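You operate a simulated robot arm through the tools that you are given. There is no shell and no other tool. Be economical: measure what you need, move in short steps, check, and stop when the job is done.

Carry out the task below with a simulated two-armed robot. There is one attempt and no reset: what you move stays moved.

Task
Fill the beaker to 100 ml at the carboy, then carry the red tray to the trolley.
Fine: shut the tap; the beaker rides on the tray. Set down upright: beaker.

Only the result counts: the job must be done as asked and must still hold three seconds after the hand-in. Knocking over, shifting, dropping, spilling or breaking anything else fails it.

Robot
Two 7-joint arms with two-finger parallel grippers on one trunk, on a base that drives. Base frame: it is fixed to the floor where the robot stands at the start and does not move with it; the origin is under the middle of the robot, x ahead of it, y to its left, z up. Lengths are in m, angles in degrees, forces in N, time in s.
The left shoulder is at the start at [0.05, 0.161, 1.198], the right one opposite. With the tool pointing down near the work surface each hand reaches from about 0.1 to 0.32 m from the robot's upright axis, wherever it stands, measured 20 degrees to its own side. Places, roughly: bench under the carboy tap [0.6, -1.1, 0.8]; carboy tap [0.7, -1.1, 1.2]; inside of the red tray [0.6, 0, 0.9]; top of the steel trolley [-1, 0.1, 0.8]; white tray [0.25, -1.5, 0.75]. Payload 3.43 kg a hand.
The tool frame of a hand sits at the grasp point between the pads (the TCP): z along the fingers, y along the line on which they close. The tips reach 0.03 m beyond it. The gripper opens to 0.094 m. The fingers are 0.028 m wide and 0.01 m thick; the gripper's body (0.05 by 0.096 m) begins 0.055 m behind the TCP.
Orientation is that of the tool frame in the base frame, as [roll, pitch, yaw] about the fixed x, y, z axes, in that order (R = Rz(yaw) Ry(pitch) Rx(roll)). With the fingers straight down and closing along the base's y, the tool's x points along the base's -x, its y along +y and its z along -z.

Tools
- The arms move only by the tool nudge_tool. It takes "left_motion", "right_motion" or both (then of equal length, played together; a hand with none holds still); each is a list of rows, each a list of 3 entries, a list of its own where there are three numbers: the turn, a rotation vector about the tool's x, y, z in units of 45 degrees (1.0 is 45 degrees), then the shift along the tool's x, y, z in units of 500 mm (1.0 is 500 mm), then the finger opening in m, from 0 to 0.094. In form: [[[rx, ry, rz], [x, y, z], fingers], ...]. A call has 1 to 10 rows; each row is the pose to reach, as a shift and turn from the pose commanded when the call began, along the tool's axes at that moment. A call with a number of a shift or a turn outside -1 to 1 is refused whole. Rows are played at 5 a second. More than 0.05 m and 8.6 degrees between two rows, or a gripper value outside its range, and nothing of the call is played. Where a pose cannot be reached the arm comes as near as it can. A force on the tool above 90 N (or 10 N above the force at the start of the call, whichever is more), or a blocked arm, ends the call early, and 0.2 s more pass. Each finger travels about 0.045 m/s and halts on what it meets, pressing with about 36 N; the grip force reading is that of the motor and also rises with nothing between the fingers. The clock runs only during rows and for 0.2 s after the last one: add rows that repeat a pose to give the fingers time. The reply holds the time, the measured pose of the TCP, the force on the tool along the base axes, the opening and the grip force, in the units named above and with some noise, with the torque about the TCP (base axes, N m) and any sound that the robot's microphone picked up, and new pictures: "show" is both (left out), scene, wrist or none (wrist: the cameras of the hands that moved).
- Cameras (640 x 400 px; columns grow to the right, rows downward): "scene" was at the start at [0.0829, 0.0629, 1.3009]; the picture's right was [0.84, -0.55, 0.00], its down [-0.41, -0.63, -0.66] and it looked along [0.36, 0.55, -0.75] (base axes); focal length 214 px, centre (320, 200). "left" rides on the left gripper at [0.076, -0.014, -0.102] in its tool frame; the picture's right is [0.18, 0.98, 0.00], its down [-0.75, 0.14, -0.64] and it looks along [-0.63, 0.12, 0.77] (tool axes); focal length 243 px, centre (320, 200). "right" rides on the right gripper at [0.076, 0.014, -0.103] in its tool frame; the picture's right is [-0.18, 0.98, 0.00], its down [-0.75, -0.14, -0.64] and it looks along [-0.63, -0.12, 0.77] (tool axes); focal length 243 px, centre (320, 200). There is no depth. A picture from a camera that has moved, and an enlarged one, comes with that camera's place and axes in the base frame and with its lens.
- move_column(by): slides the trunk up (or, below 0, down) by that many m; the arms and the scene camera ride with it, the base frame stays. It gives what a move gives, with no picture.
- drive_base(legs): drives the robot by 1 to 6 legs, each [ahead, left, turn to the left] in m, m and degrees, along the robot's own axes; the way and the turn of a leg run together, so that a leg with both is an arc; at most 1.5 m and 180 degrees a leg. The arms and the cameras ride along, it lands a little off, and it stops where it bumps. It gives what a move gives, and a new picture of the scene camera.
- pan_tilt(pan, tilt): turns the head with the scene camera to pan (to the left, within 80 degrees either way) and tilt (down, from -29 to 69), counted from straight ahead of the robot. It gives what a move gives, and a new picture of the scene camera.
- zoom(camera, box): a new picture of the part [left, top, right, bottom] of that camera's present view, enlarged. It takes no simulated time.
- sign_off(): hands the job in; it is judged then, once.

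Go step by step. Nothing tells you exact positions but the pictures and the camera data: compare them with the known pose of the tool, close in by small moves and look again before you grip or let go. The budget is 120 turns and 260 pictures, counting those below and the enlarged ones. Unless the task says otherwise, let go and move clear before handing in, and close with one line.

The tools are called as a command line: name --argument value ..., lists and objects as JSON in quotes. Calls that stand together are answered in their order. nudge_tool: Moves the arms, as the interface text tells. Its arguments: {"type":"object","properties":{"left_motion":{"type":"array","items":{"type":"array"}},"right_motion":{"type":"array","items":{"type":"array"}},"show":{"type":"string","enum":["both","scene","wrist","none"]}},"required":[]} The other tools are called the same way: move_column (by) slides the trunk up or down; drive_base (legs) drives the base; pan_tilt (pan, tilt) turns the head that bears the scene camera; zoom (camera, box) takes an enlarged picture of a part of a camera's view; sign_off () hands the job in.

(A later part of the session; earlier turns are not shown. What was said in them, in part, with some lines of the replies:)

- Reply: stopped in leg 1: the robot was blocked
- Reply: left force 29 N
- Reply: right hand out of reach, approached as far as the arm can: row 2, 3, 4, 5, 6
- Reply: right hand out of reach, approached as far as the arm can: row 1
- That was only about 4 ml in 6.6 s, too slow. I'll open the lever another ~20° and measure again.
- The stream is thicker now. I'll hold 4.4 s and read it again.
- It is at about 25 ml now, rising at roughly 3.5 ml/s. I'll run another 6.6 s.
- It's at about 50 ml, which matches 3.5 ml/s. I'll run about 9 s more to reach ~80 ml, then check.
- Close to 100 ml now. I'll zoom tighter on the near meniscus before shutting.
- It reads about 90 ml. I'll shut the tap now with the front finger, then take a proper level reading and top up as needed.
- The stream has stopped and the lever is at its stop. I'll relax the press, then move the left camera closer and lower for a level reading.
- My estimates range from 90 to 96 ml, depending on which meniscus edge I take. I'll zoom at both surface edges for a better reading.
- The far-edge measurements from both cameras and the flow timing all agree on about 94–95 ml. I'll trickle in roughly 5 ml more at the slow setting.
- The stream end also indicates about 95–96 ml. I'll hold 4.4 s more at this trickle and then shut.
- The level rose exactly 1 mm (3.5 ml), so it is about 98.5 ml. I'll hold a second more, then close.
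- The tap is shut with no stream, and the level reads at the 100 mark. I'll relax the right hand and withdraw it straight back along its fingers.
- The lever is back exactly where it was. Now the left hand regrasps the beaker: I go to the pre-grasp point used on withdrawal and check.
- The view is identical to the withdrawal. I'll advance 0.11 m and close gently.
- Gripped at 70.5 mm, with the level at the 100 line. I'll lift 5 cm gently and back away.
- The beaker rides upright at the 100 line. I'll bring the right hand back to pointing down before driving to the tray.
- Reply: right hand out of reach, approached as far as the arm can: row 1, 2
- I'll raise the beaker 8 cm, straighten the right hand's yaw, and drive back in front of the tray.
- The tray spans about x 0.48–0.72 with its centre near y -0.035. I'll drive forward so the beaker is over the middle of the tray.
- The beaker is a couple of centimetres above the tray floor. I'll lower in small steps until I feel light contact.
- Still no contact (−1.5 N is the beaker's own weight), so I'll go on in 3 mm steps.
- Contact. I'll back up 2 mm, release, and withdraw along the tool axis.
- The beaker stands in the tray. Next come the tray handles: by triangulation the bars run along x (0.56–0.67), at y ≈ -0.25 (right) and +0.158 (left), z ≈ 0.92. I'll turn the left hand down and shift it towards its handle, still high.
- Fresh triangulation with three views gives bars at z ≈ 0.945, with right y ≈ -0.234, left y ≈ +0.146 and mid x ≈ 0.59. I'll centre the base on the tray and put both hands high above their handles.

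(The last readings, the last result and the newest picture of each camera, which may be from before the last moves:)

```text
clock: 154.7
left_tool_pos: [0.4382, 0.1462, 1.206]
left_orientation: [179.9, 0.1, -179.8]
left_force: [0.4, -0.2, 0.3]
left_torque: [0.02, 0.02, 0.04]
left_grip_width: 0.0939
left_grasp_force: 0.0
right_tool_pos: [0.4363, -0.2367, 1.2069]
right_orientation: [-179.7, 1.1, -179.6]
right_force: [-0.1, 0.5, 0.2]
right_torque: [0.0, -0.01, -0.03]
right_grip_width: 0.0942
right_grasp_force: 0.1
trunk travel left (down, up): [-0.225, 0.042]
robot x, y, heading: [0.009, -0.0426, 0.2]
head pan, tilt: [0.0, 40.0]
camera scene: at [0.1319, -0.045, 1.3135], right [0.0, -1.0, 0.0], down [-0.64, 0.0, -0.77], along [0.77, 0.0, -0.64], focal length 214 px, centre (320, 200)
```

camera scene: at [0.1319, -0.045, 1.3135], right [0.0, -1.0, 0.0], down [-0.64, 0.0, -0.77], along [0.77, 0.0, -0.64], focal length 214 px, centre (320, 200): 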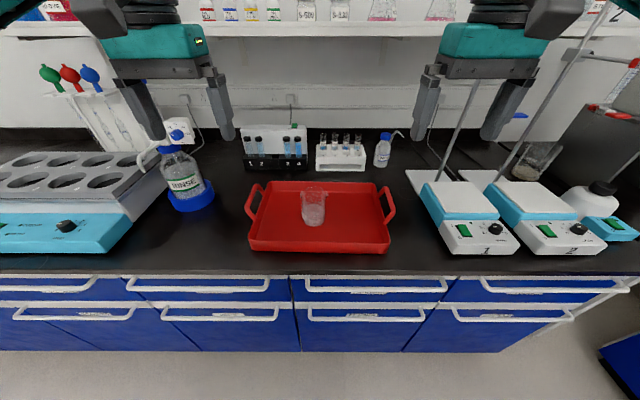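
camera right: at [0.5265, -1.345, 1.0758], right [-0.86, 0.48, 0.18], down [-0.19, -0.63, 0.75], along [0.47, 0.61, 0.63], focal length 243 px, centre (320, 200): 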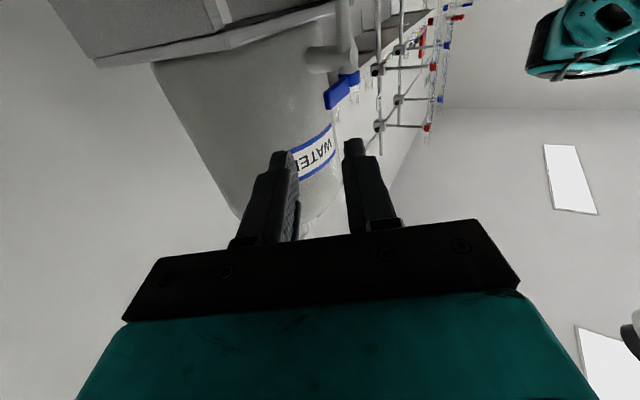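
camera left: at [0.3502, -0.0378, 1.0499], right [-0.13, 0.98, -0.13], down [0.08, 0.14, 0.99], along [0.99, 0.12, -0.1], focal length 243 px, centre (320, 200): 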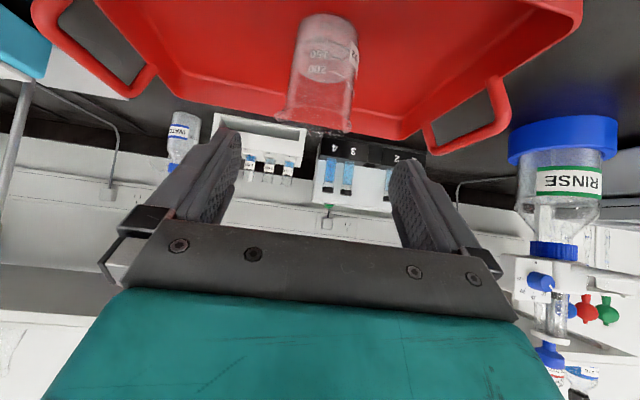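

Both hands are straight above the handles in y. I'll drive forward and lower the trunk.

drive_base --legs '[[0.12, 0, -0.1]]'

move_column --by -0.16

zoom --camera "right" --box '[0, 0, 640, 400]'

zoom --camera "left" --box '[0, 0, 640, 400]'

zoom --camera "scene" --box '[0, 0, 640, 400]'

```text
clock: 155.9
left_tool_pos: [0.5603, 0.1458, 1.2044]
left_orientation: [-180.0, 0.1, -179.9]
left_force: [1.2, -0.5, 0.3]
left_torque: [0.01, 0.05, 0.04]
left_grip_width: 0.094
left_grasp_force: 0.0
right_tool_pos: [0.5589, -0.2377, 1.2065]
right_orientation: [-179.6, 0.9, -179.7]
right_force: [0.6, 0.2, 0.4]
right_torque: [-0.01, 0.02, 0.0]
right_grip_width: 0.094
right_grasp_force: 0.2
trunk travel left (down, up): [-0.225, 0.042]
robot x, y, heading: [0.1232, -0.04, 0.1]
head pan, tilt: [0.0, 40.0]
camera scene: at [0.2537, -0.0447, 1.3132], right [0.0, -1.0, 0.0], down [-0.64, 0.0, -0.76], along [0.76, 0.0, -0.64], focal length 214 px, centre (320, 200)
```

scene: 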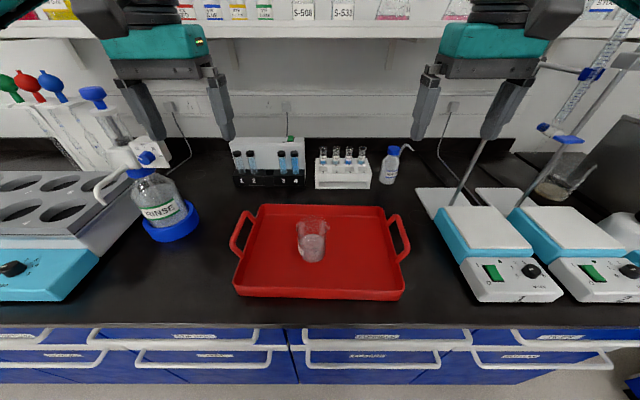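

```text
clock: 157.7
left_tool_pos: [0.5586, 0.1452, 1.0458]
left_orientation: [-179.9, 0.0, 180.0]
left_force: [-0.7, -0.5, 0.5]
left_torque: [0.02, 0.04, -0.02]
left_grip_width: 0.0939
left_grasp_force: 0.0
right_tool_pos: [0.557, -0.2368, 1.0467]
right_orientation: [-179.6, 1.0, -179.7]
right_force: [0.1, 0.1, -0.7]
right_torque: [0.02, -0.03, -0.02]
right_grip_width: 0.0942
right_grasp_force: 0.0
trunk travel left (down, up): [-0.065, 0.202]
robot x, y, heading: [0.1312, -0.0439, 0.1]
head pan, tilt: [0.0, 40.0]
```

```text
1.00 times, centred on (320, 200) of right (not enlarged: the box is as wide or as high as the picture)
camera zoom: at [0.4796, -0.2222, 1.1461], right [0.18, 0.98, 0.0], down [0.74, -0.13, 0.66], along [0.65, -0.12, -0.75], focal length 243 px, centre (320, 200)
```

zoom: 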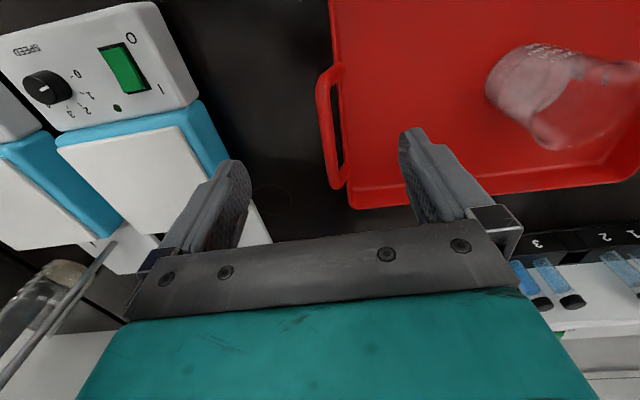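

```text
1.00 times, centred on (320, 200) of left (not enlarged: the box is as wide or as high as the picture)
camera zoom: at [0.4816, 0.1316, 1.1474], right [-0.19, 0.98, 0.0], down [0.75, 0.14, 0.64], along [0.63, 0.12, -0.77], focal length 243 px, centre (320, 200)
```

zoom: 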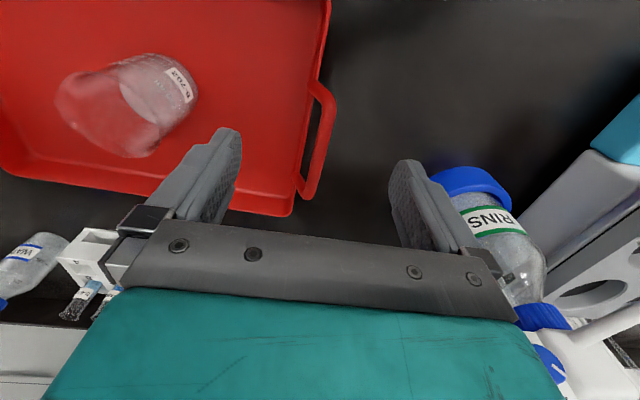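

```text
1.00 times, centred on (320, 200) of scene (not enlarged: the box is as wide or as high as the picture)
camera zoom: at [0.2522, -0.0447, 1.1535], right [0.0, -1.0, 0.0], down [-0.64, 0.0, -0.77], along [0.77, 0.0, -0.64], focal length 214 px, centre (320, 200)
```

zoom: 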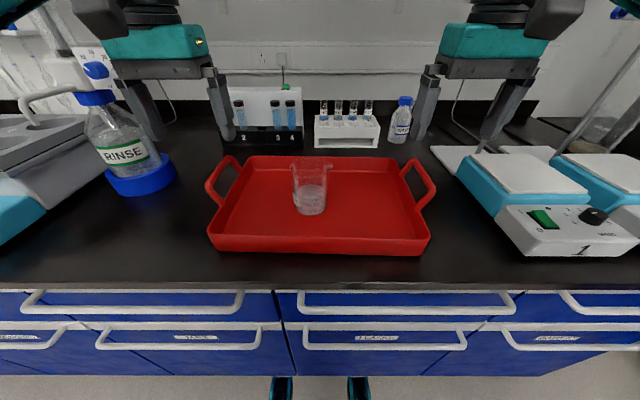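

The handles stand up above the rim (rim z ≈ 0.906, bars z ≈ 0.94), so the fingers can straddle the bars above the rim. I'll go down most of the way and check.

nudge_tool --left_motion '[[[0, 0, 0], [-0.03, 0.004, 0.05], 0.094], [[0, 0, 0], [-0.054, 0.008, 0.1], 0.094], [[0, 0, 0], [-0.054, 0.008, 0.15], 0.094], [[0, 0, 0], [-0.054, 0.008, 0.15], 0.094]]' --right_motion '[[[0, 0, 0], [-0.03, 0.005, 0.05], 0.094], [[0, 0, 0], [-0.054, 0.01, 0.1], 0.094], [[0, 0, 0], [-0.054, 0.01, 0.15], 0.094], [[0, 0, 0], [-0.054, 0.01, 0.15], 0.094]]'

```text
clock: 158.7
left_tool_pos: [0.5852, 0.1496, 0.9698]
left_orientation: [179.9, 0.1, -179.9]
left_force: [-0.1, -0.4, 0.9]
left_torque: [-0.01, -0.05, 0.0]
left_grip_width: 0.0938
left_grasp_force: 0.0
right_tool_pos: [0.5861, -0.2325, 0.9714]
right_orientation: [-179.5, 1.1, -179.8]
right_force: [0.4, -0.3, 0.5]
right_torque: [0.0, 0.01, 0.01]
right_grip_width: 0.0941
right_grasp_force: 0.1
trunk travel left (down, up): [-0.065, 0.202]
robot x, y, heading: [0.1248, -0.0425, 0.0]
head pan, tilt: [0.0, 40.0]
camera scene: at [0.2524, -0.0447, 1.1534], right [0.0, -1.0, 0.0], down [-0.64, 0.0, -0.77], along [0.77, 0.0, -0.64], focal length 214 px, centre (320, 200)
camera right: at [0.5083, -0.2176, 1.0711], right [0.18, 0.98, 0.0], down [0.74, -0.13, 0.66], along [0.65, -0.12, -0.75], focal length 243 px, centre (320, 200)
camera left: at [0.509, 0.1354, 1.0714], right [-0.19, 0.98, 0.0], down [0.75, 0.14, 0.64], along [0.63, 0.12, -0.77], focal length 243 px, centre (320, 200)
```

scene: 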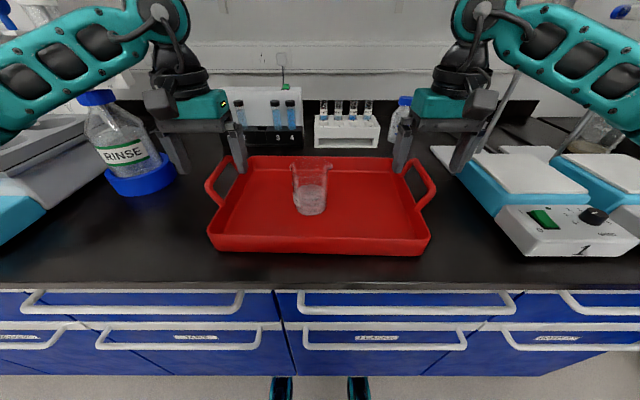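
right: 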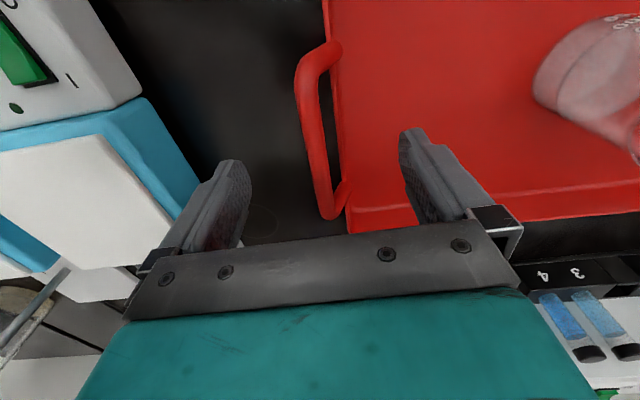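
left: 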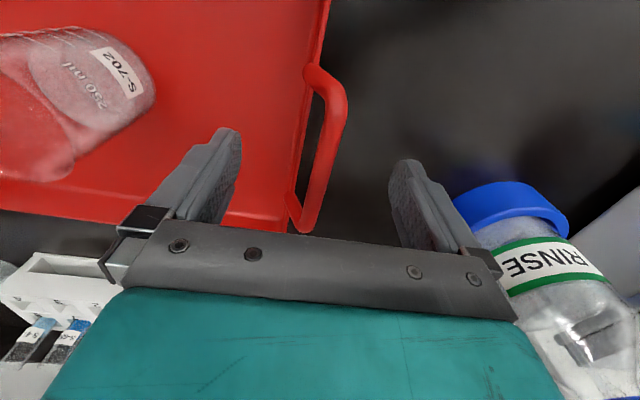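

Both bars are between the fingers. I'll descend the last 2.7 cm and close both grippers.

nudge_tool --left_motion '[[[0, 0, 0], [0, 0.004, 0.03], 0.094], [[0, 0, 0], [0, 0.004, 0.056], 0.094], [[0, 0, 0], [0, 0.004, 0.056], 0.094], [[0, 0, 0], [0, 0.004, 0.056], 0.06], [[0, 0, 0], [0, 0.004, 0.056], 0.03], [[0, 0, 0], [0, 0.004, 0.056], 0.03]]' --right_motion '[[[0, 0, 0], [0, 0, 0.03], 0.094], [[0, 0, 0], [0, 0, 0.056], 0.094], [[0, 0, 0], [0, 0, 0.056], 0.094], [[0, 0, 0], [0, 0, 0.056], 0.06], [[0, 0, 0], [0, 0, 0.056], 0.03], [[0, 0, 0], [0, 0, 0.056], 0.03]]'

```text
clock: 160.1
left_tool_pos: [0.585, 0.1515, 0.9422]
left_orientation: [-180.0, 0.0, -179.8]
left_force: [0.0, 1.3, 0.0]
left_torque: [-0.01, 0.05, -0.02]
left_grip_width: 0.0302
left_grasp_force: 0.0
right_tool_pos: [0.585, -0.2322, 0.9438]
right_orientation: [-179.6, 1.0, -179.7]
right_force: [0.0, -0.3, -0.3]
right_torque: [0.01, 0.01, 0.01]
right_grip_width: 0.03
right_grasp_force: 0.1
trunk travel left (down, up): [-0.065, 0.202]
robot x, y, heading: [0.1252, -0.045, 0.0]
head pan, tilt: [0.0, 40.0]
camera scene: at [0.2523, -0.0447, 1.1534], right [0.0, -1.0, 0.0], down [-0.64, 0.0, -0.77], along [0.77, 0.0, -0.64], focal length 214 px, centre (320, 200)
camera right: at [0.5085, -0.2178, 1.043], right [0.18, 0.98, 0.0], down [0.74, -0.13, 0.66], along [0.65, -0.12, -0.75], focal length 243 px, centre (320, 200)
camera left: at [0.5086, 0.1373, 1.0443], right [-0.19, 0.98, 0.0], down [0.75, 0.14, 0.64], along [0.63, 0.12, -0.77], focal length 243 px, centre (320, 200)
```

scene: 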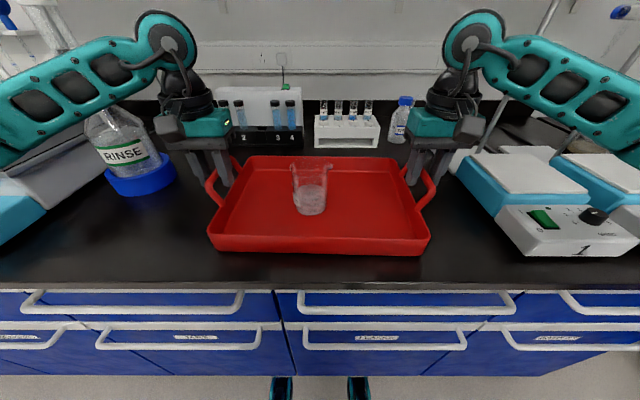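
right: 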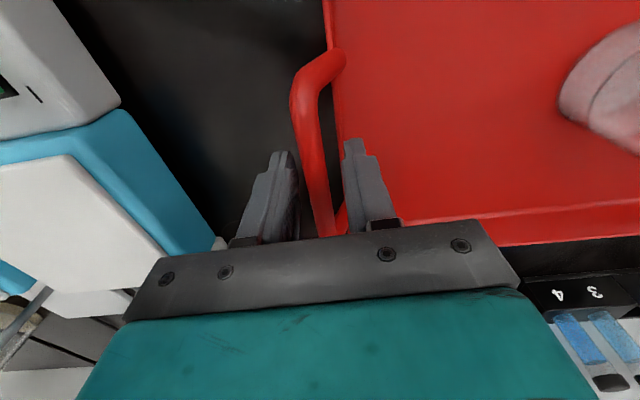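
left: 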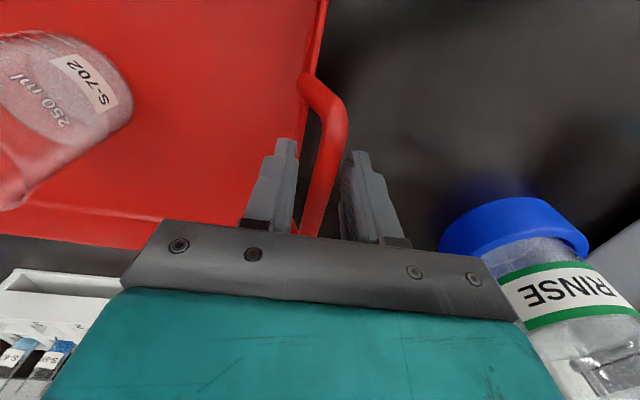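

Both bars pass between the fingers with the gripper at 30 mm. I'll close fully on them.

nudge_tool --left_motion '[[[0, 0, 0], [0, 0, 0], 0.02], [[0, 0, 0], [0, 0, 0], 0.01], [[0, 0, 0], [0, 0, 0], 0.0], [[0, 0, 0], [0, 0, 0], 0.0]]' --right_motion '[[[0, 0, 0], [0, 0, 0], 0.02], [[0, 0, 0], [0, 0, 0], 0.01], [[0, 0, 0], [0, 0, 0], 0.0], [[0, 0, 0], [0, 0, 0], 0.0]]' --show "scene"

```text
clock: 161.1
left_tool_pos: [0.5856, 0.1535, 0.9424]
left_orientation: [179.9, -0.1, -179.8]
left_force: [-2.5, 19.0, 1.7]
left_torque: [0.21, -0.31, -0.99]
left_grip_width: 0.0125
left_grasp_force: 36.3
right_tool_pos: [0.5878, -0.2345, 0.9434]
right_orientation: [-179.5, 1.1, 179.9]
right_force: [3.6, -17.9, 1.2]
right_torque: [-0.19, 0.32, -1.03]
right_grip_width: 0.0127
right_grasp_force: 35.9
trunk travel left (down, up): [-0.065, 0.202]
robot x, y, heading: [0.1256, -0.0414, 0.3]
head pan, tilt: [0.0, 40.0]
camera scene: at [0.2522, -0.0447, 1.1535], right [0.0, -1.0, 0.0], down [-0.64, 0.0, -0.77], along [0.77, 0.0, -0.64], focal length 214 px, centre (320, 200)
```

scene: 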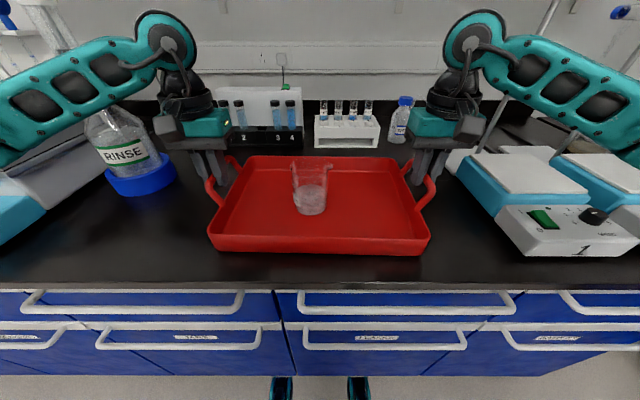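

Both grips hold 12.6 mm bars. I'll relax the small outward strain, then lift with the trunk a little and check.

nudge_tool --left_motion '[[[0, 0, 0], [0, 0.004, 0], 0.0], [[0, 0, 0], [0, 0.007, 0], 0.0], [[0, 0, 0], [0, 0.007, 0], 0.0]]' --right_motion '[[[0, 0, 0], [0, -0.004, 0], 0.0], [[0, 0, 0], [0, -0.007, 0], 0.0], [[0, 0, 0], [0, -0.007, 0], 0.0]]' --show "none"

move_column --by 0.03

zoom --camera "scene" --box '[160, 100, 480, 300]'

```text
clock: 161.9
left_tool_pos: [0.5851, 0.1529, 0.9426]
left_orientation: [-179.8, 0.0, 179.7]
left_force: [-3.4, -5.1, 2.0]
left_torque: [0.0, 0.64, -1.08]
left_grip_width: 0.0122
left_grasp_force: 36.1
right_tool_pos: [0.5853, -0.2329, 0.9447]
right_orientation: [-179.9, 1.2, -179.5]
right_force: [6.1, 4.1, 0.2]
right_torque: [0.02, -0.17, -1.04]
right_grip_width: 0.013
right_grasp_force: 35.8
trunk travel left (down, up): [-0.065, 0.202]
robot x, y, heading: [0.1276, -0.0463, 0.2]
head pan, tilt: [0.0, 40.0]
```

```text
clock: 162.7
left_tool_pos: [0.586, 0.1535, 0.9721]
left_orientation: [-179.7, 0.0, 179.9]
left_force: [-5.5, -19.9, -2.7]
left_torque: [-0.14, 0.08, -1.04]
left_grip_width: 0.0126
left_grasp_force: 36.0
right_tool_pos: [0.5859, -0.2345, 0.9742]
right_orientation: [-179.9, 1.0, -179.5]
right_force: [5.4, 19.7, -3.2]
right_torque: [0.19, -0.04, -1.01]
right_grip_width: 0.0126
right_grasp_force: 36.0
trunk travel left (down, up): [-0.095, 0.172]
robot x, y, heading: [0.123, -0.0407, 0.2]
head pan, tilt: [0.0, 40.0]
```

```text
2.00 times, centred on (320, 200) of scene
camera zoom: at [0.2529, -0.0447, 1.1833], right [0.0, -1.0, 0.0], down [-0.64, 0.0, -0.77], along [0.77, 0.0, -0.64], focal length 429 px, centre (320, 200)
```

zoom: 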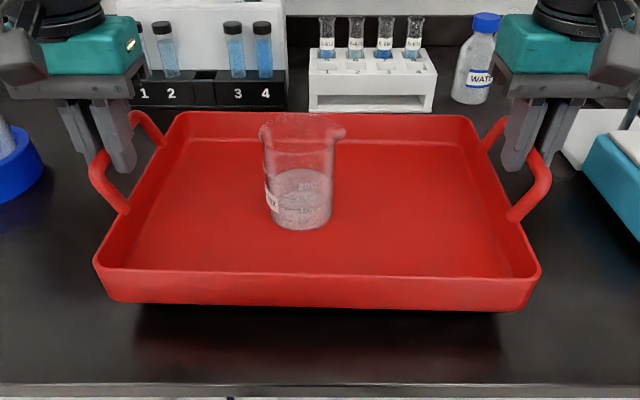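

The tray is up and level with the beaker upright. I'll ease the outward strain, lift more, back off from the bench, and look for the trolley.

nudge_tool --left_motion '[[[0, 0, 0], [0, -0.002, 0], 0.0], [[0, 0, 0], [0, -0.004, 0], 0.0], [[0, 0, 0], [0, -0.004, 0], 0.0]]' --right_motion '[[[0, 0, 0], [0, 0.002, 0], 0.0], [[0, 0, 0], [0, 0.004, 0], 0.0], [[0, 0, 0], [0, 0.004, 0], 0.0]]' --show "none"

move_column --by 0.07

drive_base --legs '[[-0.33, 0, 0]]'

pan_tilt --pan 80 --tilt 25

```text
clock: 163.5
left_tool_pos: [0.5854, 0.1528, 0.9715]
left_orientation: [180.0, 0.0, -179.9]
left_force: [-5.0, -13.7, -2.6]
left_torque: [-0.13, -0.03, -1.04]
left_grip_width: 0.0129
left_grasp_force: 35.9
right_tool_pos: [0.5862, -0.2347, 0.9735]
right_orientation: [-179.7, 1.0, -179.7]
right_force: [6.1, 12.9, -2.2]
right_torque: [0.15, 0.01, -1.06]
right_grip_width: 0.0127
right_grasp_force: 36.1
trunk travel left (down, up): [-0.095, 0.172]
robot x, y, heading: [0.1308, -0.043, 0.2]
head pan, tilt: [0.0, 40.0]
```

```text
clock: 164.6
left_tool_pos: [0.5866, 0.1538, 1.0412]
left_orientation: [180.0, 0.0, -179.9]
left_force: [-6.2, -8.7, -2.7]
left_torque: [-0.03, 0.33, -1.05]
left_grip_width: 0.0125
left_grasp_force: 35.7
right_tool_pos: [0.586, -0.2334, 1.0442]
right_orientation: [-179.7, 0.9, -179.7]
right_force: [5.4, 8.5, -2.7]
right_torque: [0.07, -0.25, -1.02]
right_grip_width: 0.0126
right_grasp_force: 35.7
trunk travel left (down, up): [-0.165, 0.102]
robot x, y, heading: [0.1326, -0.0448, 0.3]
head pan, tilt: [0.0, 40.0]
```

```text
clock: 166.7
left_tool_pos: [0.2567, 0.1516, 1.0423]
left_orientation: [180.0, 0.0, 179.8]
left_force: [-5.7, -1.8, -2.3]
left_torque: [-0.02, -0.04, -1.0]
left_grip_width: 0.0129
left_grasp_force: 36.2
right_tool_pos: [0.257, -0.2353, 1.0443]
right_orientation: [-179.6, 1.0, -179.9]
right_force: [4.8, 2.3, -2.3]
right_torque: [0.06, 0.03, -1.01]
right_grip_width: 0.0127
right_grasp_force: 35.7
trunk travel left (down, up): [-0.165, 0.102]
robot x, y, heading: [-0.201, -0.045, 0.2]
head pan, tilt: [0.0, 40.0]
camera scene: at [-0.0757, -0.0452, 1.2534], right [0.0, -1.0, 0.0], down [-0.64, 0.0, -0.77], along [0.77, 0.0, -0.64], focal length 214 px, centre (320, 200)
```

scene: 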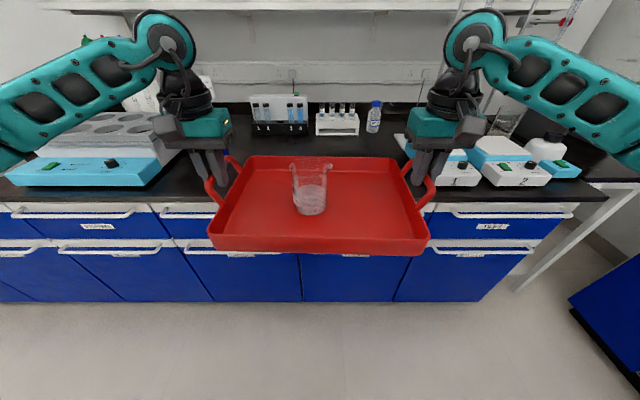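

```text
clock: 168.3
left_tool_pos: [0.2584, 0.1522, 1.0419]
left_orientation: [-180.0, 0.1, 179.9]
left_force: [-5.6, -1.4, -1.8]
left_torque: [0.04, 0.43, -1.03]
left_grip_width: 0.0128
left_grasp_force: 35.2
right_tool_pos: [0.2569, -0.2355, 1.044]
right_orientation: [-179.7, 1.0, -180.0]
right_force: [5.4, 1.2, -2.0]
right_torque: [-0.03, -0.4, -1.02]
right_grip_width: 0.0127
right_grasp_force: 36.3
trunk travel left (down, up): [-0.165, 0.102]
robot x, y, heading: [-0.2007, -0.0386, 0.0]
head pan, tilt: [80.0, 25.0]
camera scene: at [-0.1442, 0.0455, 1.2767], right [0.98, -0.17, 0.0], down [-0.07, -0.42, -0.91], along [0.16, 0.89, -0.42], focal length 214 px, centre (320, 200)
```

scene: 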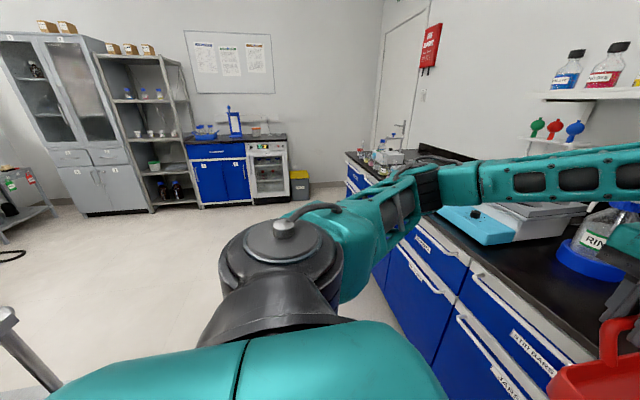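

The trolley's handle seems to be just behind and left of me. I'll raise the tray, shift right to gain space, then turn clockwise in stages while watching.

move_column --by 0.09

drive_base --legs '[[-0.03, -0.45, 0], [0, 0, -90]]'

pan_tilt --pan -75 --tilt 30

```text
clock: 169.5
left_tool_pos: [0.2573, 0.152, 1.1319]
left_orientation: [180.0, -0.1, 179.9]
left_force: [-5.3, -0.9, -2.1]
left_torque: [0.02, 0.18, -1.02]
left_grip_width: 0.0128
left_grasp_force: 35.8
right_tool_pos: [0.2574, -0.2363, 1.1329]
right_orientation: [-179.5, 1.0, -179.9]
right_force: [5.1, 0.7, -2.4]
right_torque: [0.0, -0.06, -1.02]
right_grip_width: 0.0131
right_grasp_force: 36.0
trunk travel left (down, up): [-0.255, 0.012]
robot x, y, heading: [-0.2006, -0.0425, 0.1]
head pan, tilt: [80.0, 25.0]
```

```text
clock: 177.9
left_tool_pos: [-0.0425, -0.959, 1.1318]
left_orientation: [-179.9, -0.1, 89.2]
left_force: [-1.2, 6.3, -2.2]
left_torque: [0.12, 0.02, -1.04]
left_grip_width: 0.0126
left_grasp_force: 36.4
right_tool_pos: [-0.4293, -0.9527, 1.1323]
right_orientation: [-179.5, 1.0, 89.4]
right_force: [1.4, -5.5, -1.8]
right_torque: [-0.06, 0.0, -1.02]
right_grip_width: 0.0128
right_grasp_force: 36.2
trunk travel left (down, up): [-0.255, 0.012]
robot x, y, heading: [-0.2315, -0.4982, -90.7]
head pan, tilt: [80.0, 25.0]
camera scene: at [-0.1413, -0.5576, 1.3667], right [-0.19, -0.98, 0.0], down [-0.42, 0.08, -0.91], along [0.89, -0.17, -0.42], focal length 214 px, centre (320, 200)
```

scene: 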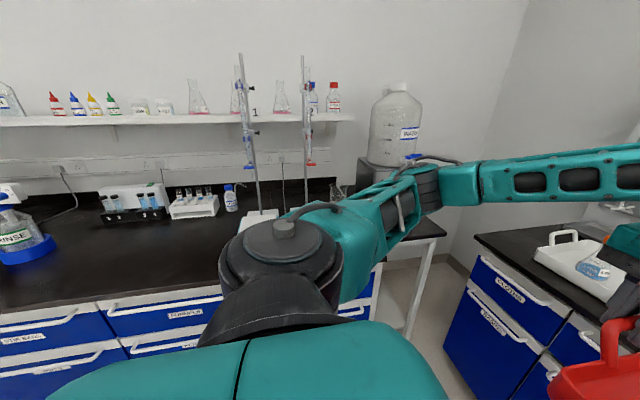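

```text
clock: 180.3
left_tool_pos: [-0.0426, -0.9586, 1.1322]
left_orientation: [-179.9, 0.0, 89.1]
left_force: [-0.7, 5.3, -3.4]
left_torque: [0.27, 0.02, -1.0]
left_grip_width: 0.0127
left_grasp_force: 36.3
right_tool_pos: [-0.4302, -0.9542, 1.132]
right_orientation: [-179.6, 1.0, 89.4]
right_force: [1.2, -5.2, -2.1]
right_torque: [-0.27, 0.02, -1.03]
right_grip_width: 0.0124
right_grasp_force: 36.1
trunk travel left (down, up): [-0.255, 0.012]
robot x, y, heading: [-0.2322, -0.5013, -90.8]
head pan, tilt: [-75.0, 30.0]
camera scene: at [-0.3193, -0.5629, 1.3587], right [-0.25, 0.97, 0.0], down [0.48, 0.12, -0.87], along [-0.84, -0.21, -0.5], focal length 214 px, centre (320, 200)
```

scene: 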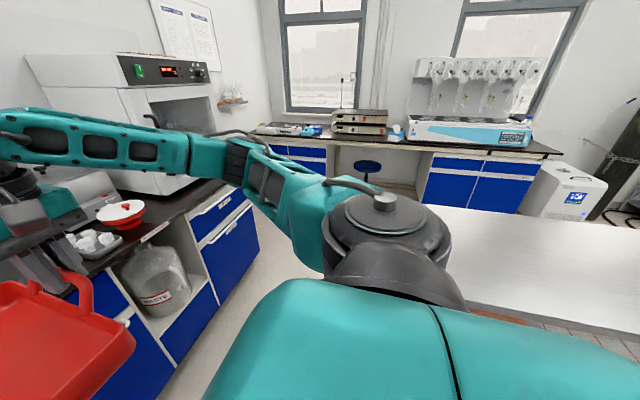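

The steel trolley top is at the right, empty, at about x -0.8 to -1.35 and y from -0.2 up. I'll turn another 90° to face it.

drive_base --legs '[[0, 0, -89.5]]'

pan_tilt --pan -40 --tilt 40

```text
clock: 184.5
left_tool_pos: [-0.6924, -0.6882, 1.1312]
left_orientation: [-180.0, 0.0, -0.6]
left_force: [5.6, 0.6, -3.1]
left_torque: [-0.02, -0.2, -0.99]
left_grip_width: 0.0125
left_grasp_force: 35.7
right_tool_pos: [-0.6883, -0.3007, 1.1332]
right_orientation: [-179.6, 1.0, -0.4]
right_force: [-5.7, -0.6, -2.5]
right_torque: [-0.02, 0.17, -1.0]
right_grip_width: 0.0127
right_grasp_force: 35.8
trunk travel left (down, up): [-0.255, 0.012]
robot x, y, heading: [-0.2341, -0.4968, 179.3]
head pan, tilt: [-75.0, 30.0]
camera scene: at [-0.2942, -0.412, 1.3587], right [0.97, 0.25, 0.0], down [0.13, -0.48, -0.87], along [-0.22, 0.84, -0.5], focal length 214 px, centre (320, 200)
```

scene: 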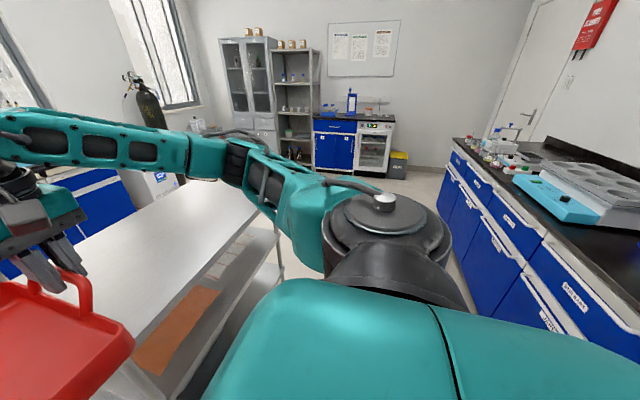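

```text
clock: 185.5
left_tool_pos: [-0.6923, -0.6871, 1.131]
left_orientation: [-180.0, 0.0, -0.7]
left_force: [4.9, -0.7, -2.3]
left_torque: [-0.02, -0.19, -1.08]
left_grip_width: 0.0126
left_grasp_force: 35.8
right_tool_pos: [-0.6878, -0.3002, 1.1336]
right_orientation: [-179.6, 1.2, -0.6]
right_force: [-5.3, -1.1, -2.5]
right_torque: [0.03, 0.18, -1.05]
right_grip_width: 0.0126
right_grasp_force: 36.0
trunk travel left (down, up): [-0.255, 0.012]
robot x, y, heading: [-0.2292, -0.499, 179.8]
head pan, tilt: [-40.0, 40.0]
camera scene: at [-0.3362, -0.4443, 1.3434], right [0.65, 0.76, 0.0], down [0.49, -0.42, -0.77], along [-0.58, 0.5, -0.64], focal length 214 px, centre (320, 200)
```

scene: 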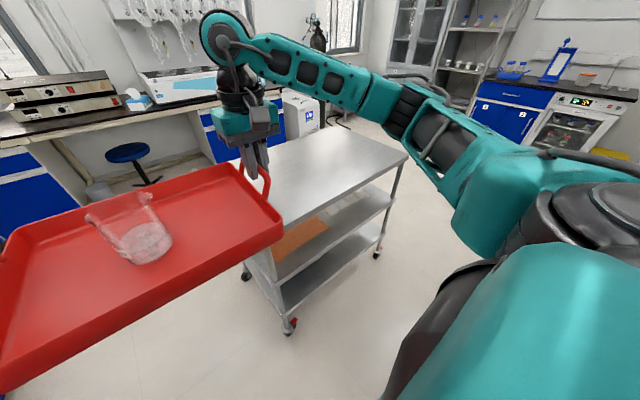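

The trolley top spans roughly x -1.37 to -0.8 and y -0.2 to 0.55. I'll strafe so the tray lines up with its middle and look down at it.

drive_base --legs '[[0, -0.62, 0.4]]'

pan_tilt --pan 0 --tilt 35

zoom --camera "left" --box '[0, 0, 640, 400]'

zoom --camera "right" --box '[0, 0, 640, 400]'

```text
clock: 191.4
left_tool_pos: [-0.6882, -0.0701, 1.1314]
left_orientation: [-180.0, -0.1, -0.2]
left_force: [5.0, 1.9, -2.4]
left_torque: [0.0, -0.11, -1.02]
left_grip_width: 0.0125
left_grasp_force: 35.8
right_tool_pos: [-0.6867, 0.315, 1.1331]
right_orientation: [-179.6, 1.0, 0.1]
right_force: [-5.1, -0.9, -2.0]
right_torque: [0.0, 0.06, -1.0]
right_grip_width: 0.0128
right_grasp_force: 35.7
trunk travel left (down, up): [-0.255, 0.012]
robot x, y, heading: [-0.2314, 0.1228, -179.9]
head pan, tilt: [-40.0, 40.0]
camera scene: at [-0.3339, 0.1757, 1.3434], right [0.64, 0.77, 0.0], down [0.49, -0.41, -0.77], along [-0.59, 0.49, -0.64], focal length 214 px, centre (320, 200)
```

scene: 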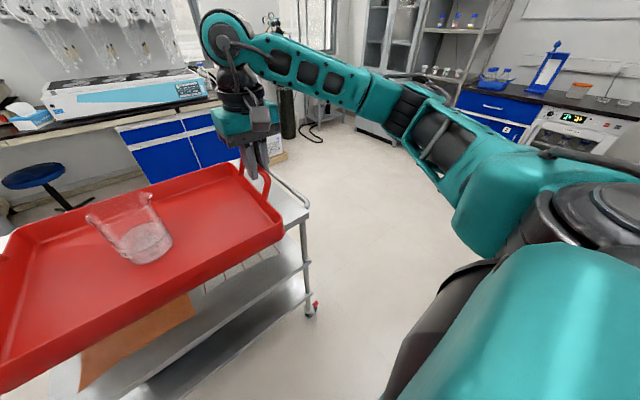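

```text
clock: 192.5
left_tool_pos: [-0.6877, -0.0716, 1.1328]
left_orientation: [-180.0, -0.1, -0.1]
left_force: [5.7, 0.9, -2.3]
left_torque: [-0.03, -0.13, -1.04]
left_grip_width: 0.0127
left_grasp_force: 35.9
right_tool_pos: [-0.6883, 0.3168, 1.1334]
right_orientation: [-179.6, 1.1, 0.0]
right_force: [-5.4, -0.6, -1.6]
right_torque: [-0.02, 0.12, -1.09]
right_grip_width: 0.0128
right_grasp_force: 35.3
trunk travel left (down, up): [-0.255, 0.012]
robot x, y, heading: [-0.2282, 0.1227, -180.0]
head pan, tilt: [0.0, 35.0]
camera scene: at [-0.3568, 0.121, 1.3509], right [0.0, 1.0, 0.0], down [0.57, 0.0, -0.82], along [-0.82, 0.0, -0.57], focal length 214 px, centre (320, 200)
```

scene: 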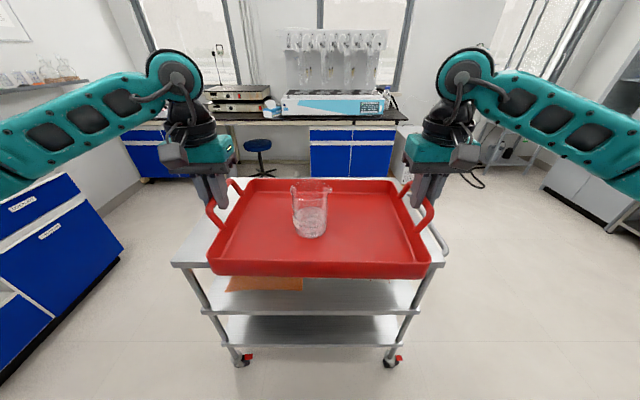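

```text
1.00 times, centred on (320, 200) of left (not enlarged: the box is as wide or as high as the picture)
camera zoom: at [-0.6119, -0.0569, 1.2342], right [0.18, -0.98, 0.0], down [-0.76, -0.14, 0.64], along [-0.63, -0.12, -0.77], focal length 243 px, centre (320, 200)
```

zoom: 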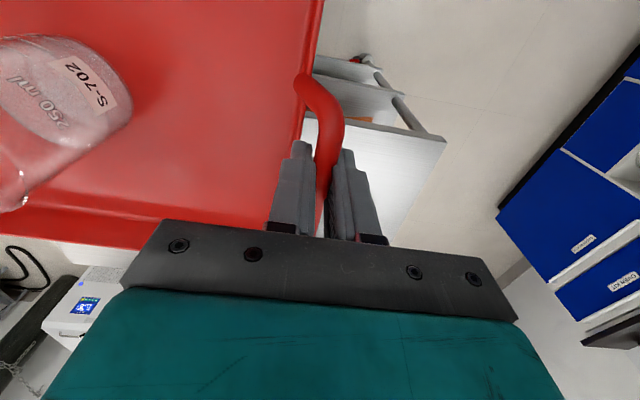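

```text
1.00 times, centred on (320, 200) of right (not enlarged: the box is as wide or as high as the picture)
camera zoom: at [-0.6086, 0.3016, 1.233], right [-0.18, -0.98, 0.0], down [-0.74, 0.14, 0.66], along [-0.65, 0.12, -0.75], focal length 243 px, centre (320, 200)
```

zoom: 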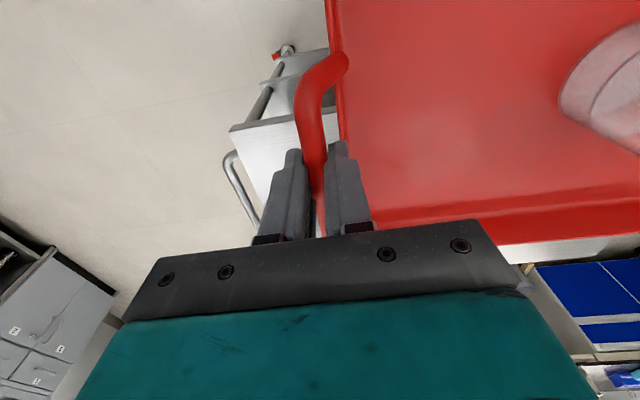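

The trolley's near edge is x ≈ -0.766, its y runs -0.32 to 0.49, and its top is z ≈ 0.835; it is clear. I'll drive forward 0.24 m so the tray is fully over it.

drive_base --legs '[[0.24, 0, 0]]'

move_column --by -0.15

zoom --camera "scene" --box '[0, 0, 640, 400]'

```text
clock: 194.2
left_tool_pos: [-0.8962, -0.0713, 1.131]
left_orientation: [180.0, -0.2, -0.4]
left_force: [4.0, 0.5, -2.7]
left_torque: [-0.02, 0.32, -0.52]
left_grip_width: 0.0123
left_grasp_force: 36.2
right_tool_pos: [-0.8976, 0.3161, 1.1332]
right_orientation: [-179.6, 0.9, -0.5]
right_force: [-2.5, -0.5, -3.3]
right_torque: [-0.01, -0.4, -0.65]
right_grip_width: 0.0123
right_grasp_force: 36.1
trunk travel left (down, up): [-0.255, 0.012]
robot x, y, heading: [-0.437, 0.1228, -180.0]
head pan, tilt: [0.0, 35.0]
stopped in leg 1: the robot was blocked; the commanded pose is now the measured one
camera scene: at [-0.5655, 0.1208, 1.3512], right [0.0, 1.0, 0.0], down [0.57, 0.0, -0.82], along [-0.82, 0.0, -0.57], focal length 214 px, centre (320, 200)
```

scene: 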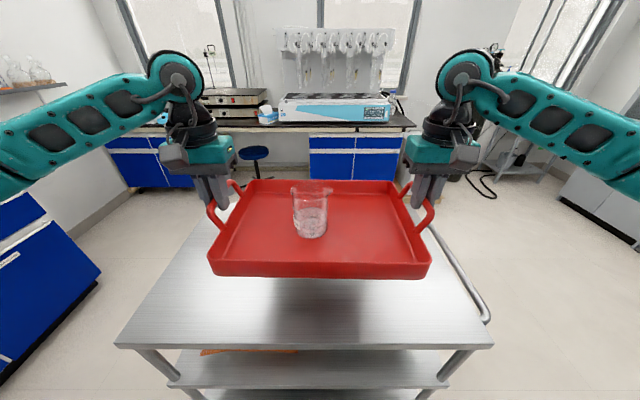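

```text
clock: 196.0
left_tool_pos: [-0.8968, -0.0714, 0.9814]
left_orientation: [180.0, -0.2, -0.3]
left_force: [5.1, 0.6, -2.6]
left_torque: [-0.03, -0.29, -0.76]
left_grip_width: 0.0124
left_grasp_force: 35.9
right_tool_pos: [-0.8984, 0.3158, 0.9821]
right_orientation: [-179.5, 1.0, -0.1]
right_force: [-4.2, -0.7, -2.5]
right_torque: [0.02, 0.26, -0.86]
right_grip_width: 0.0122
right_grasp_force: 36.4
trunk travel left (down, up): [-0.105, 0.162]
robot x, y, heading: [-0.4419, 0.1246, -179.8]
head pan, tilt: [0.0, 35.0]
```

```text
1.00 times, centred on (320, 200) of scene (not enlarged: the box is as wide or as high as the picture)
camera zoom: at [-0.5668, 0.1207, 1.201], right [0.0, 1.0, 0.0], down [0.57, 0.0, -0.82], along [-0.82, 0.0, -0.57], focal length 214 px, centre (320, 200)
```

zoom: 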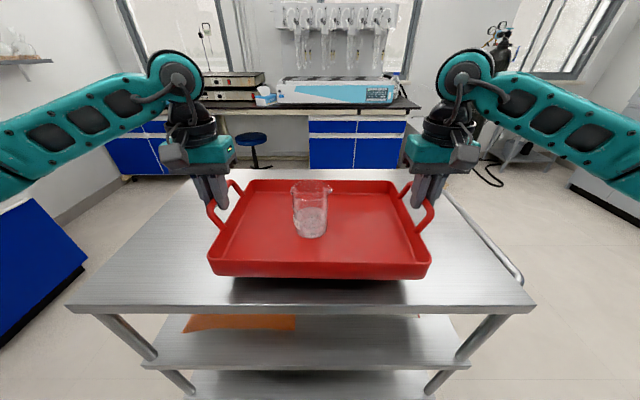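

The base just touched the trolley, and its edge hasn't moved (still x ≈ -0.763). I'll back off 2 cm and reach both arms forward together to put the tray further onto the top.

drive_base --legs '[[-0.02, 0, 0]]'

nudge_tool --left_motion '[[[0, 0, 0], [-0.03, 0, 0], 0.0], [[0, 0, 0], [-0.06, 0, 0], 0.0], [[0, 0, 0], [-0.09, 0, 0], 0.0], [[0, 0, 0], [-0.12, 0, 0], 0.0], [[0, 0, 0], [-0.14, 0, 0], 0.0], [[0, 0, 0], [-0.14, 0, 0], 0.0]]' --right_motion '[[[0, 0, 0], [-0.03, 0, 0], 0.0], [[0, 0, 0], [-0.06, 0, 0], 0.0], [[0, 0, 0], [-0.09, 0, 0], 0.0], [[0, 0, 0], [-0.12, 0, 0], 0.0], [[0, 0, 0], [-0.14, 0, 0], 0.0], [[0, 0, 0], [-0.14, 0, 0], 0.0]]' --show "scene"

```text
clock: 196.8
left_tool_pos: [-0.8775, -0.0715, 0.9814]
left_orientation: [-180.0, -0.3, -0.3]
left_force: [4.0, 0.8, -2.7]
left_torque: [0.01, -0.26, -0.8]
left_grip_width: 0.0123
left_grasp_force: 35.9
right_tool_pos: [-0.878, 0.3161, 0.9832]
right_orientation: [-179.6, 1.0, -0.1]
right_force: [-4.1, -0.8, -2.4]
right_torque: [0.01, 0.29, -0.87]
right_grip_width: 0.0125
right_grasp_force: 35.6
trunk travel left (down, up): [-0.105, 0.162]
robot x, y, heading: [-0.4156, 0.1223, -180.1]
head pan, tilt: [0.0, 35.0]
camera scene: at [-0.5465, 0.1207, 1.201], right [0.0, 1.0, 0.0], down [0.57, 0.0, -0.82], along [-0.82, 0.0, -0.57], focal length 214 px, centre (320, 200)
```

scene: 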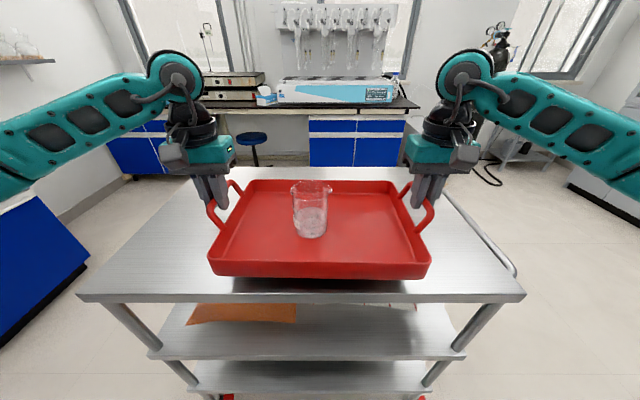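

```text
clock: 198.2
left_tool_pos: [-0.9475, -0.0706, 0.9795]
left_orientation: [-179.9, -0.2, -0.3]
left_force: [3.9, 1.0, -2.0]
left_torque: [0.01, -0.26, -0.72]
left_grip_width: 0.0124
left_grasp_force: 36.1
right_tool_pos: [-0.9483, 0.315, 0.9834]
right_orientation: [-179.6, 0.9, -0.2]
right_force: [-3.2, 0.0, -3.3]
right_torque: [0.04, 0.17, -0.82]
right_grip_width: 0.0124
right_grasp_force: 36.2
trunk travel left (down, up): [-0.105, 0.162]
robot x, y, heading: [-0.421, 0.1251, -180.0]
head pan, tilt: [0.0, 35.0]
camera scene: at [-0.547, 0.1208, 1.2009], right [0.0, 1.0, 0.0], down [0.57, 0.0, -0.82], along [-0.82, 0.0, -0.57], focal length 214 px, centre (320, 200)
```

scene: 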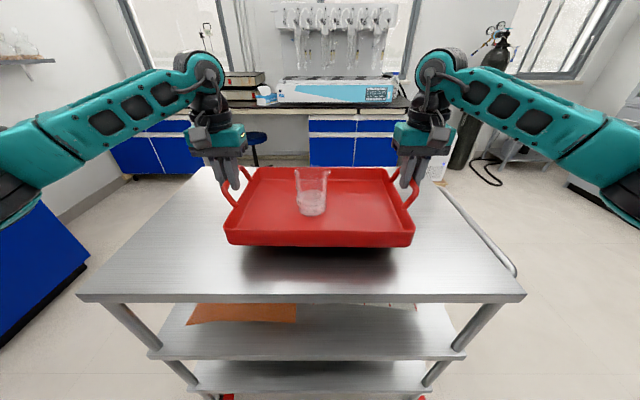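

The tray is well inside the trolley top. I'll lower with the trunk, slowly at the end, watching the load.

move_column --by -0.035

move_column --by -0.008

zoom --camera "scene" --box '[180, 140, 460, 315]'

```text
clock: 199.0
left_tool_pos: [-0.9472, -0.0704, 0.9455]
left_orientation: [180.0, -0.2, -0.3]
left_force: [4.3, 0.4, -2.9]
left_torque: [-0.01, -0.33, -0.7]
left_grip_width: 0.0125
left_grasp_force: 35.5
right_tool_pos: [-0.9466, 0.3162, 0.9493]
right_orientation: [-179.6, 1.0, -0.2]
right_force: [-4.2, -1.5, -2.0]
right_torque: [0.02, 0.32, -0.79]
right_grip_width: 0.0126
right_grasp_force: 35.3
trunk travel left (down, up): [-0.07, 0.197]
robot x, y, heading: [-0.4158, 0.123, -180.0]
head pan, tilt: [0.0, 35.0]
```

```text
clock: 199.6
left_tool_pos: [-0.9448, -0.0709, 0.9421]
left_orientation: [-179.9, 0.3, -0.3]
left_force: [-0.3, -0.1, 24.5]
left_torque: [-0.02, -0.49, -0.74]
left_grip_width: 0.0124
left_grasp_force: 36.1
right_tool_pos: [-0.9459, 0.3161, 0.9448]
right_orientation: [-179.7, 1.3, -0.2]
right_force: [-10.2, -0.1, 13.8]
right_torque: [-0.04, -0.74, -0.79]
right_grip_width: 0.0123
right_grasp_force: 35.6
trunk travel left (down, up): [-0.062, 0.205]
robot x, y, heading: [-0.419, 0.1235, -180.0]
head pan, tilt: [0.0, 35.0]
```

```text
2.29 times, centred on (320, 228) of scene
camera zoom: at [-0.5451, 0.121, 1.1589], right [0.0, 1.0, 0.0], down [0.57, 0.0, -0.82], along [-0.82, 0.0, -0.57], focal length 490 px, centre (320, 137)
```

zoom: 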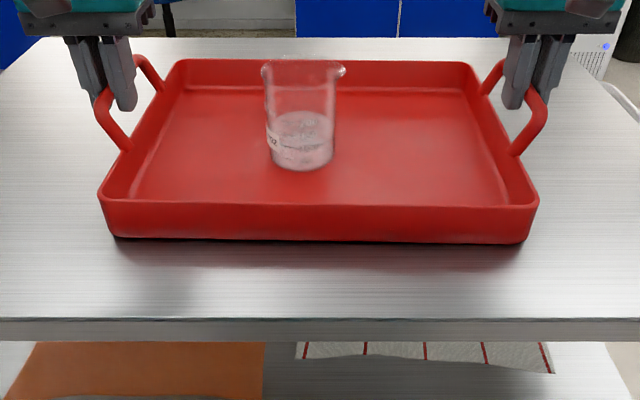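

The tray is on the trolley (upward force on both hands). I'll ease up 3 mm, then open both grippers.

move_column --by 0.003

nudge_tool --left_motion '[[[0, 0, 0], [0, 0, 0], 0.02], [[0, 0, 0], [0, 0, 0], 0.03], [[0, 0, 0], [0, 0, 0], 0.04], [[0, 0, 0], [0, 0, 0], 0.04]]' --right_motion '[[[0, 0, 0], [0, 0, 0], 0.02], [[0, 0, 0], [0, 0, 0], 0.03], [[0, 0, 0], [0, 0, 0], 0.04], [[0, 0, 0], [0, 0, 0], 0.04]]'

```text
clock: 200.1
left_tool_pos: [-0.9459, -0.0701, 0.9421]
left_orientation: [-180.0, 0.2, -0.3]
left_force: [-3.3, 0.5, 21.0]
left_torque: [0.0, 0.72, -0.77]
left_grip_width: 0.0123
left_grasp_force: 35.9
right_tool_pos: [-0.9467, 0.3162, 0.9442]
right_orientation: [-179.6, 1.0, -0.2]
right_force: [-8.2, -1.5, 5.1]
right_torque: [0.06, 1.13, -0.84]
right_grip_width: 0.0124
right_grasp_force: 36.0
trunk travel left (down, up): [-0.065, 0.202]
robot x, y, heading: [-0.4193, 0.1236, -180.2]
head pan, tilt: [0.0, 35.0]
```

```text
clock: 201.1
left_tool_pos: [-0.946, -0.0724, 0.9406]
left_orientation: [180.0, -0.2, -0.3]
left_force: [0.5, 0.1, 0.3]
left_torque: [0.02, 0.0, 0.02]
left_grip_width: 0.0399
left_grasp_force: 0.0
right_tool_pos: [-0.9476, 0.3158, 0.9434]
right_orientation: [-179.6, 1.0, -0.1]
right_force: [0.4, 0.4, -0.5]
right_torque: [0.0, 0.01, -0.01]
right_grip_width: 0.0399
right_grasp_force: 0.1
trunk travel left (down, up): [-0.065, 0.202]
robot x, y, heading: [-0.4176, 0.1236, -180.1]
head pan, tilt: [0.0, 35.0]
camera scene: at [-0.5466, 0.1208, 1.161], right [0.0, 1.0, 0.0], down [0.57, 0.0, -0.82], along [-0.82, 0.0, -0.57], focal length 214 px, centre (320, 200)
camera right: at [-0.869, 0.3013, 1.0429], right [-0.19, -0.98, 0.0], down [-0.74, 0.14, 0.66], along [-0.64, 0.13, -0.76], focal length 243 px, centre (320, 200)
camera left: at [-0.8711, -0.0572, 1.0428], right [0.18, -0.98, 0.0], down [-0.76, -0.14, 0.64], along [-0.63, -0.12, -0.77], focal length 243 px, centre (320, 200)
```

scene: 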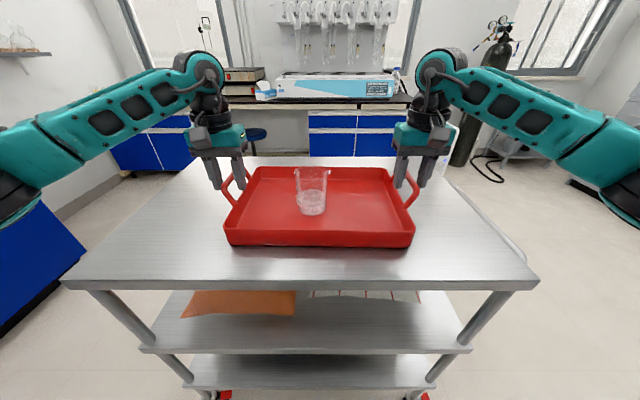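
right: 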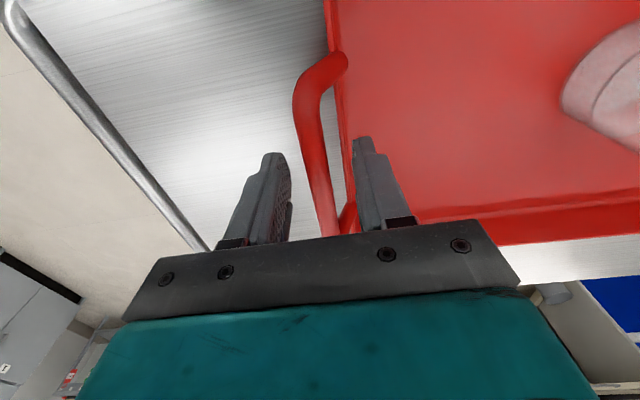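
left: 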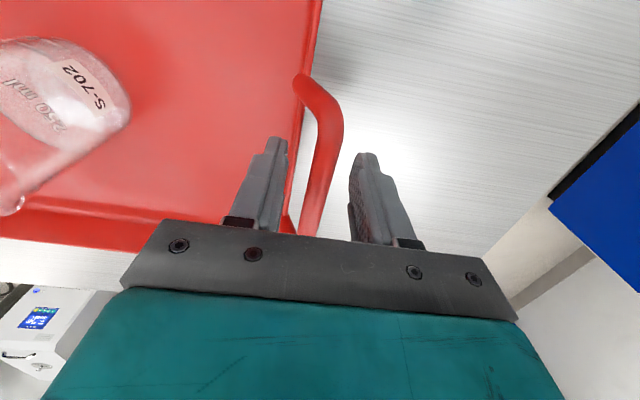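

Released, and the bars are free between the fingers. I'll raise straight up, back away, and take a final look.

move_column --by 0.17

drive_base --legs '[[-0.25, 0, 0]]'

zoom --camera "scene" --box '[220, 120, 420, 245]'

```text
clock: 203.0
left_tool_pos: [-0.9464, -0.0711, 1.1111]
left_orientation: [-180.0, -0.1, -0.3]
left_force: [0.3, 0.3, 0.9]
left_torque: [-0.01, 0.0, -0.01]
left_grip_width: 0.0399
left_grasp_force: 0.1
right_tool_pos: [-0.9481, 0.3163, 1.1129]
right_orientation: [-179.7, 1.0, 0.0]
right_force: [-0.1, -0.6, -0.6]
right_torque: [0.01, 0.02, -0.01]
right_grip_width: 0.0399
right_grasp_force: 0.1
trunk travel left (down, up): [-0.235, 0.032]
robot x, y, heading: [-0.4216, 0.1218, -179.7]
head pan, tilt: [0.0, 35.0]
```

```text
clock: 204.8
left_tool_pos: [-0.6979, -0.0716, 1.1105]
left_orientation: [-180.0, -0.2, -0.2]
left_force: [0.4, 0.4, 0.2]
left_torque: [0.06, 0.04, -0.01]
left_grip_width: 0.0399
left_grasp_force: 0.0
right_tool_pos: [-0.6973, 0.3169, 1.1134]
right_orientation: [-179.6, 1.0, -0.2]
right_force: [-0.3, -0.4, -0.2]
right_torque: [-0.01, 0.01, -0.02]
right_grip_width: 0.04
right_grasp_force: 0.0
trunk travel left (down, up): [-0.235, 0.032]
robot x, y, heading: [-0.1679, 0.1236, -180.0]
head pan, tilt: [0.0, 35.0]
camera scene: at [-0.2971, 0.1209, 1.3311], right [0.0, 1.0, 0.0], down [0.57, 0.0, -0.82], along [-0.82, 0.0, -0.57], focal length 214 px, centre (320, 200)
```

scene: 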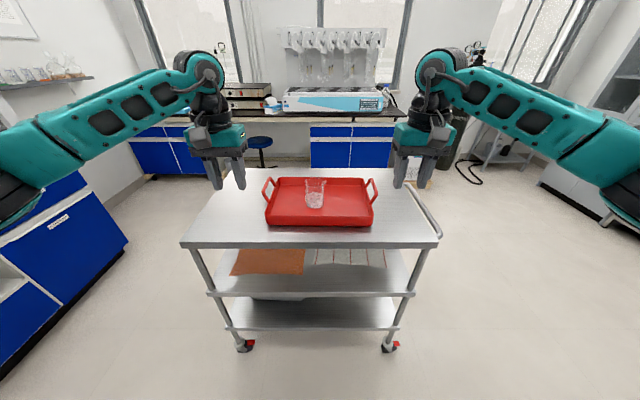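

```text
3.20 times, centred on (320, 182) of scene
camera zoom: at [-0.2971, 0.1209, 1.3311], right [0.0, 1.0, 0.0], down [0.57, 0.0, -0.82], along [-0.82, 0.0, -0.57], focal length 686 px, centre (320, 256)
```

zoom: 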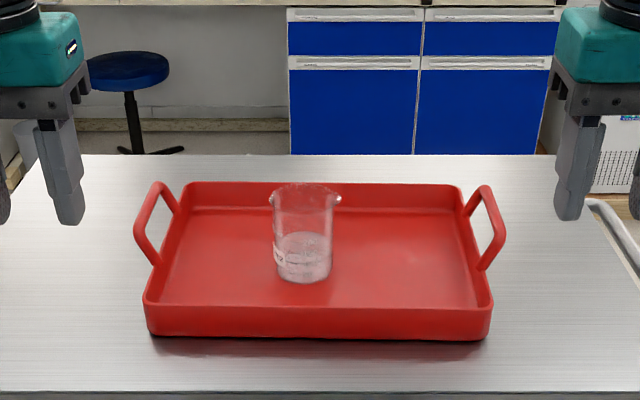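

The tray rests flat on the trolley with the beaker upright in it. The tap is shut and both hands are clear, so I'm handing in.

sign_off

```text
The job is handed in.
```

The beaker is filled to about 100 ml by its own marks, read from the camera pictures. The tap is shut, and the red tray is on the trolley with the beaker standing upright in it.
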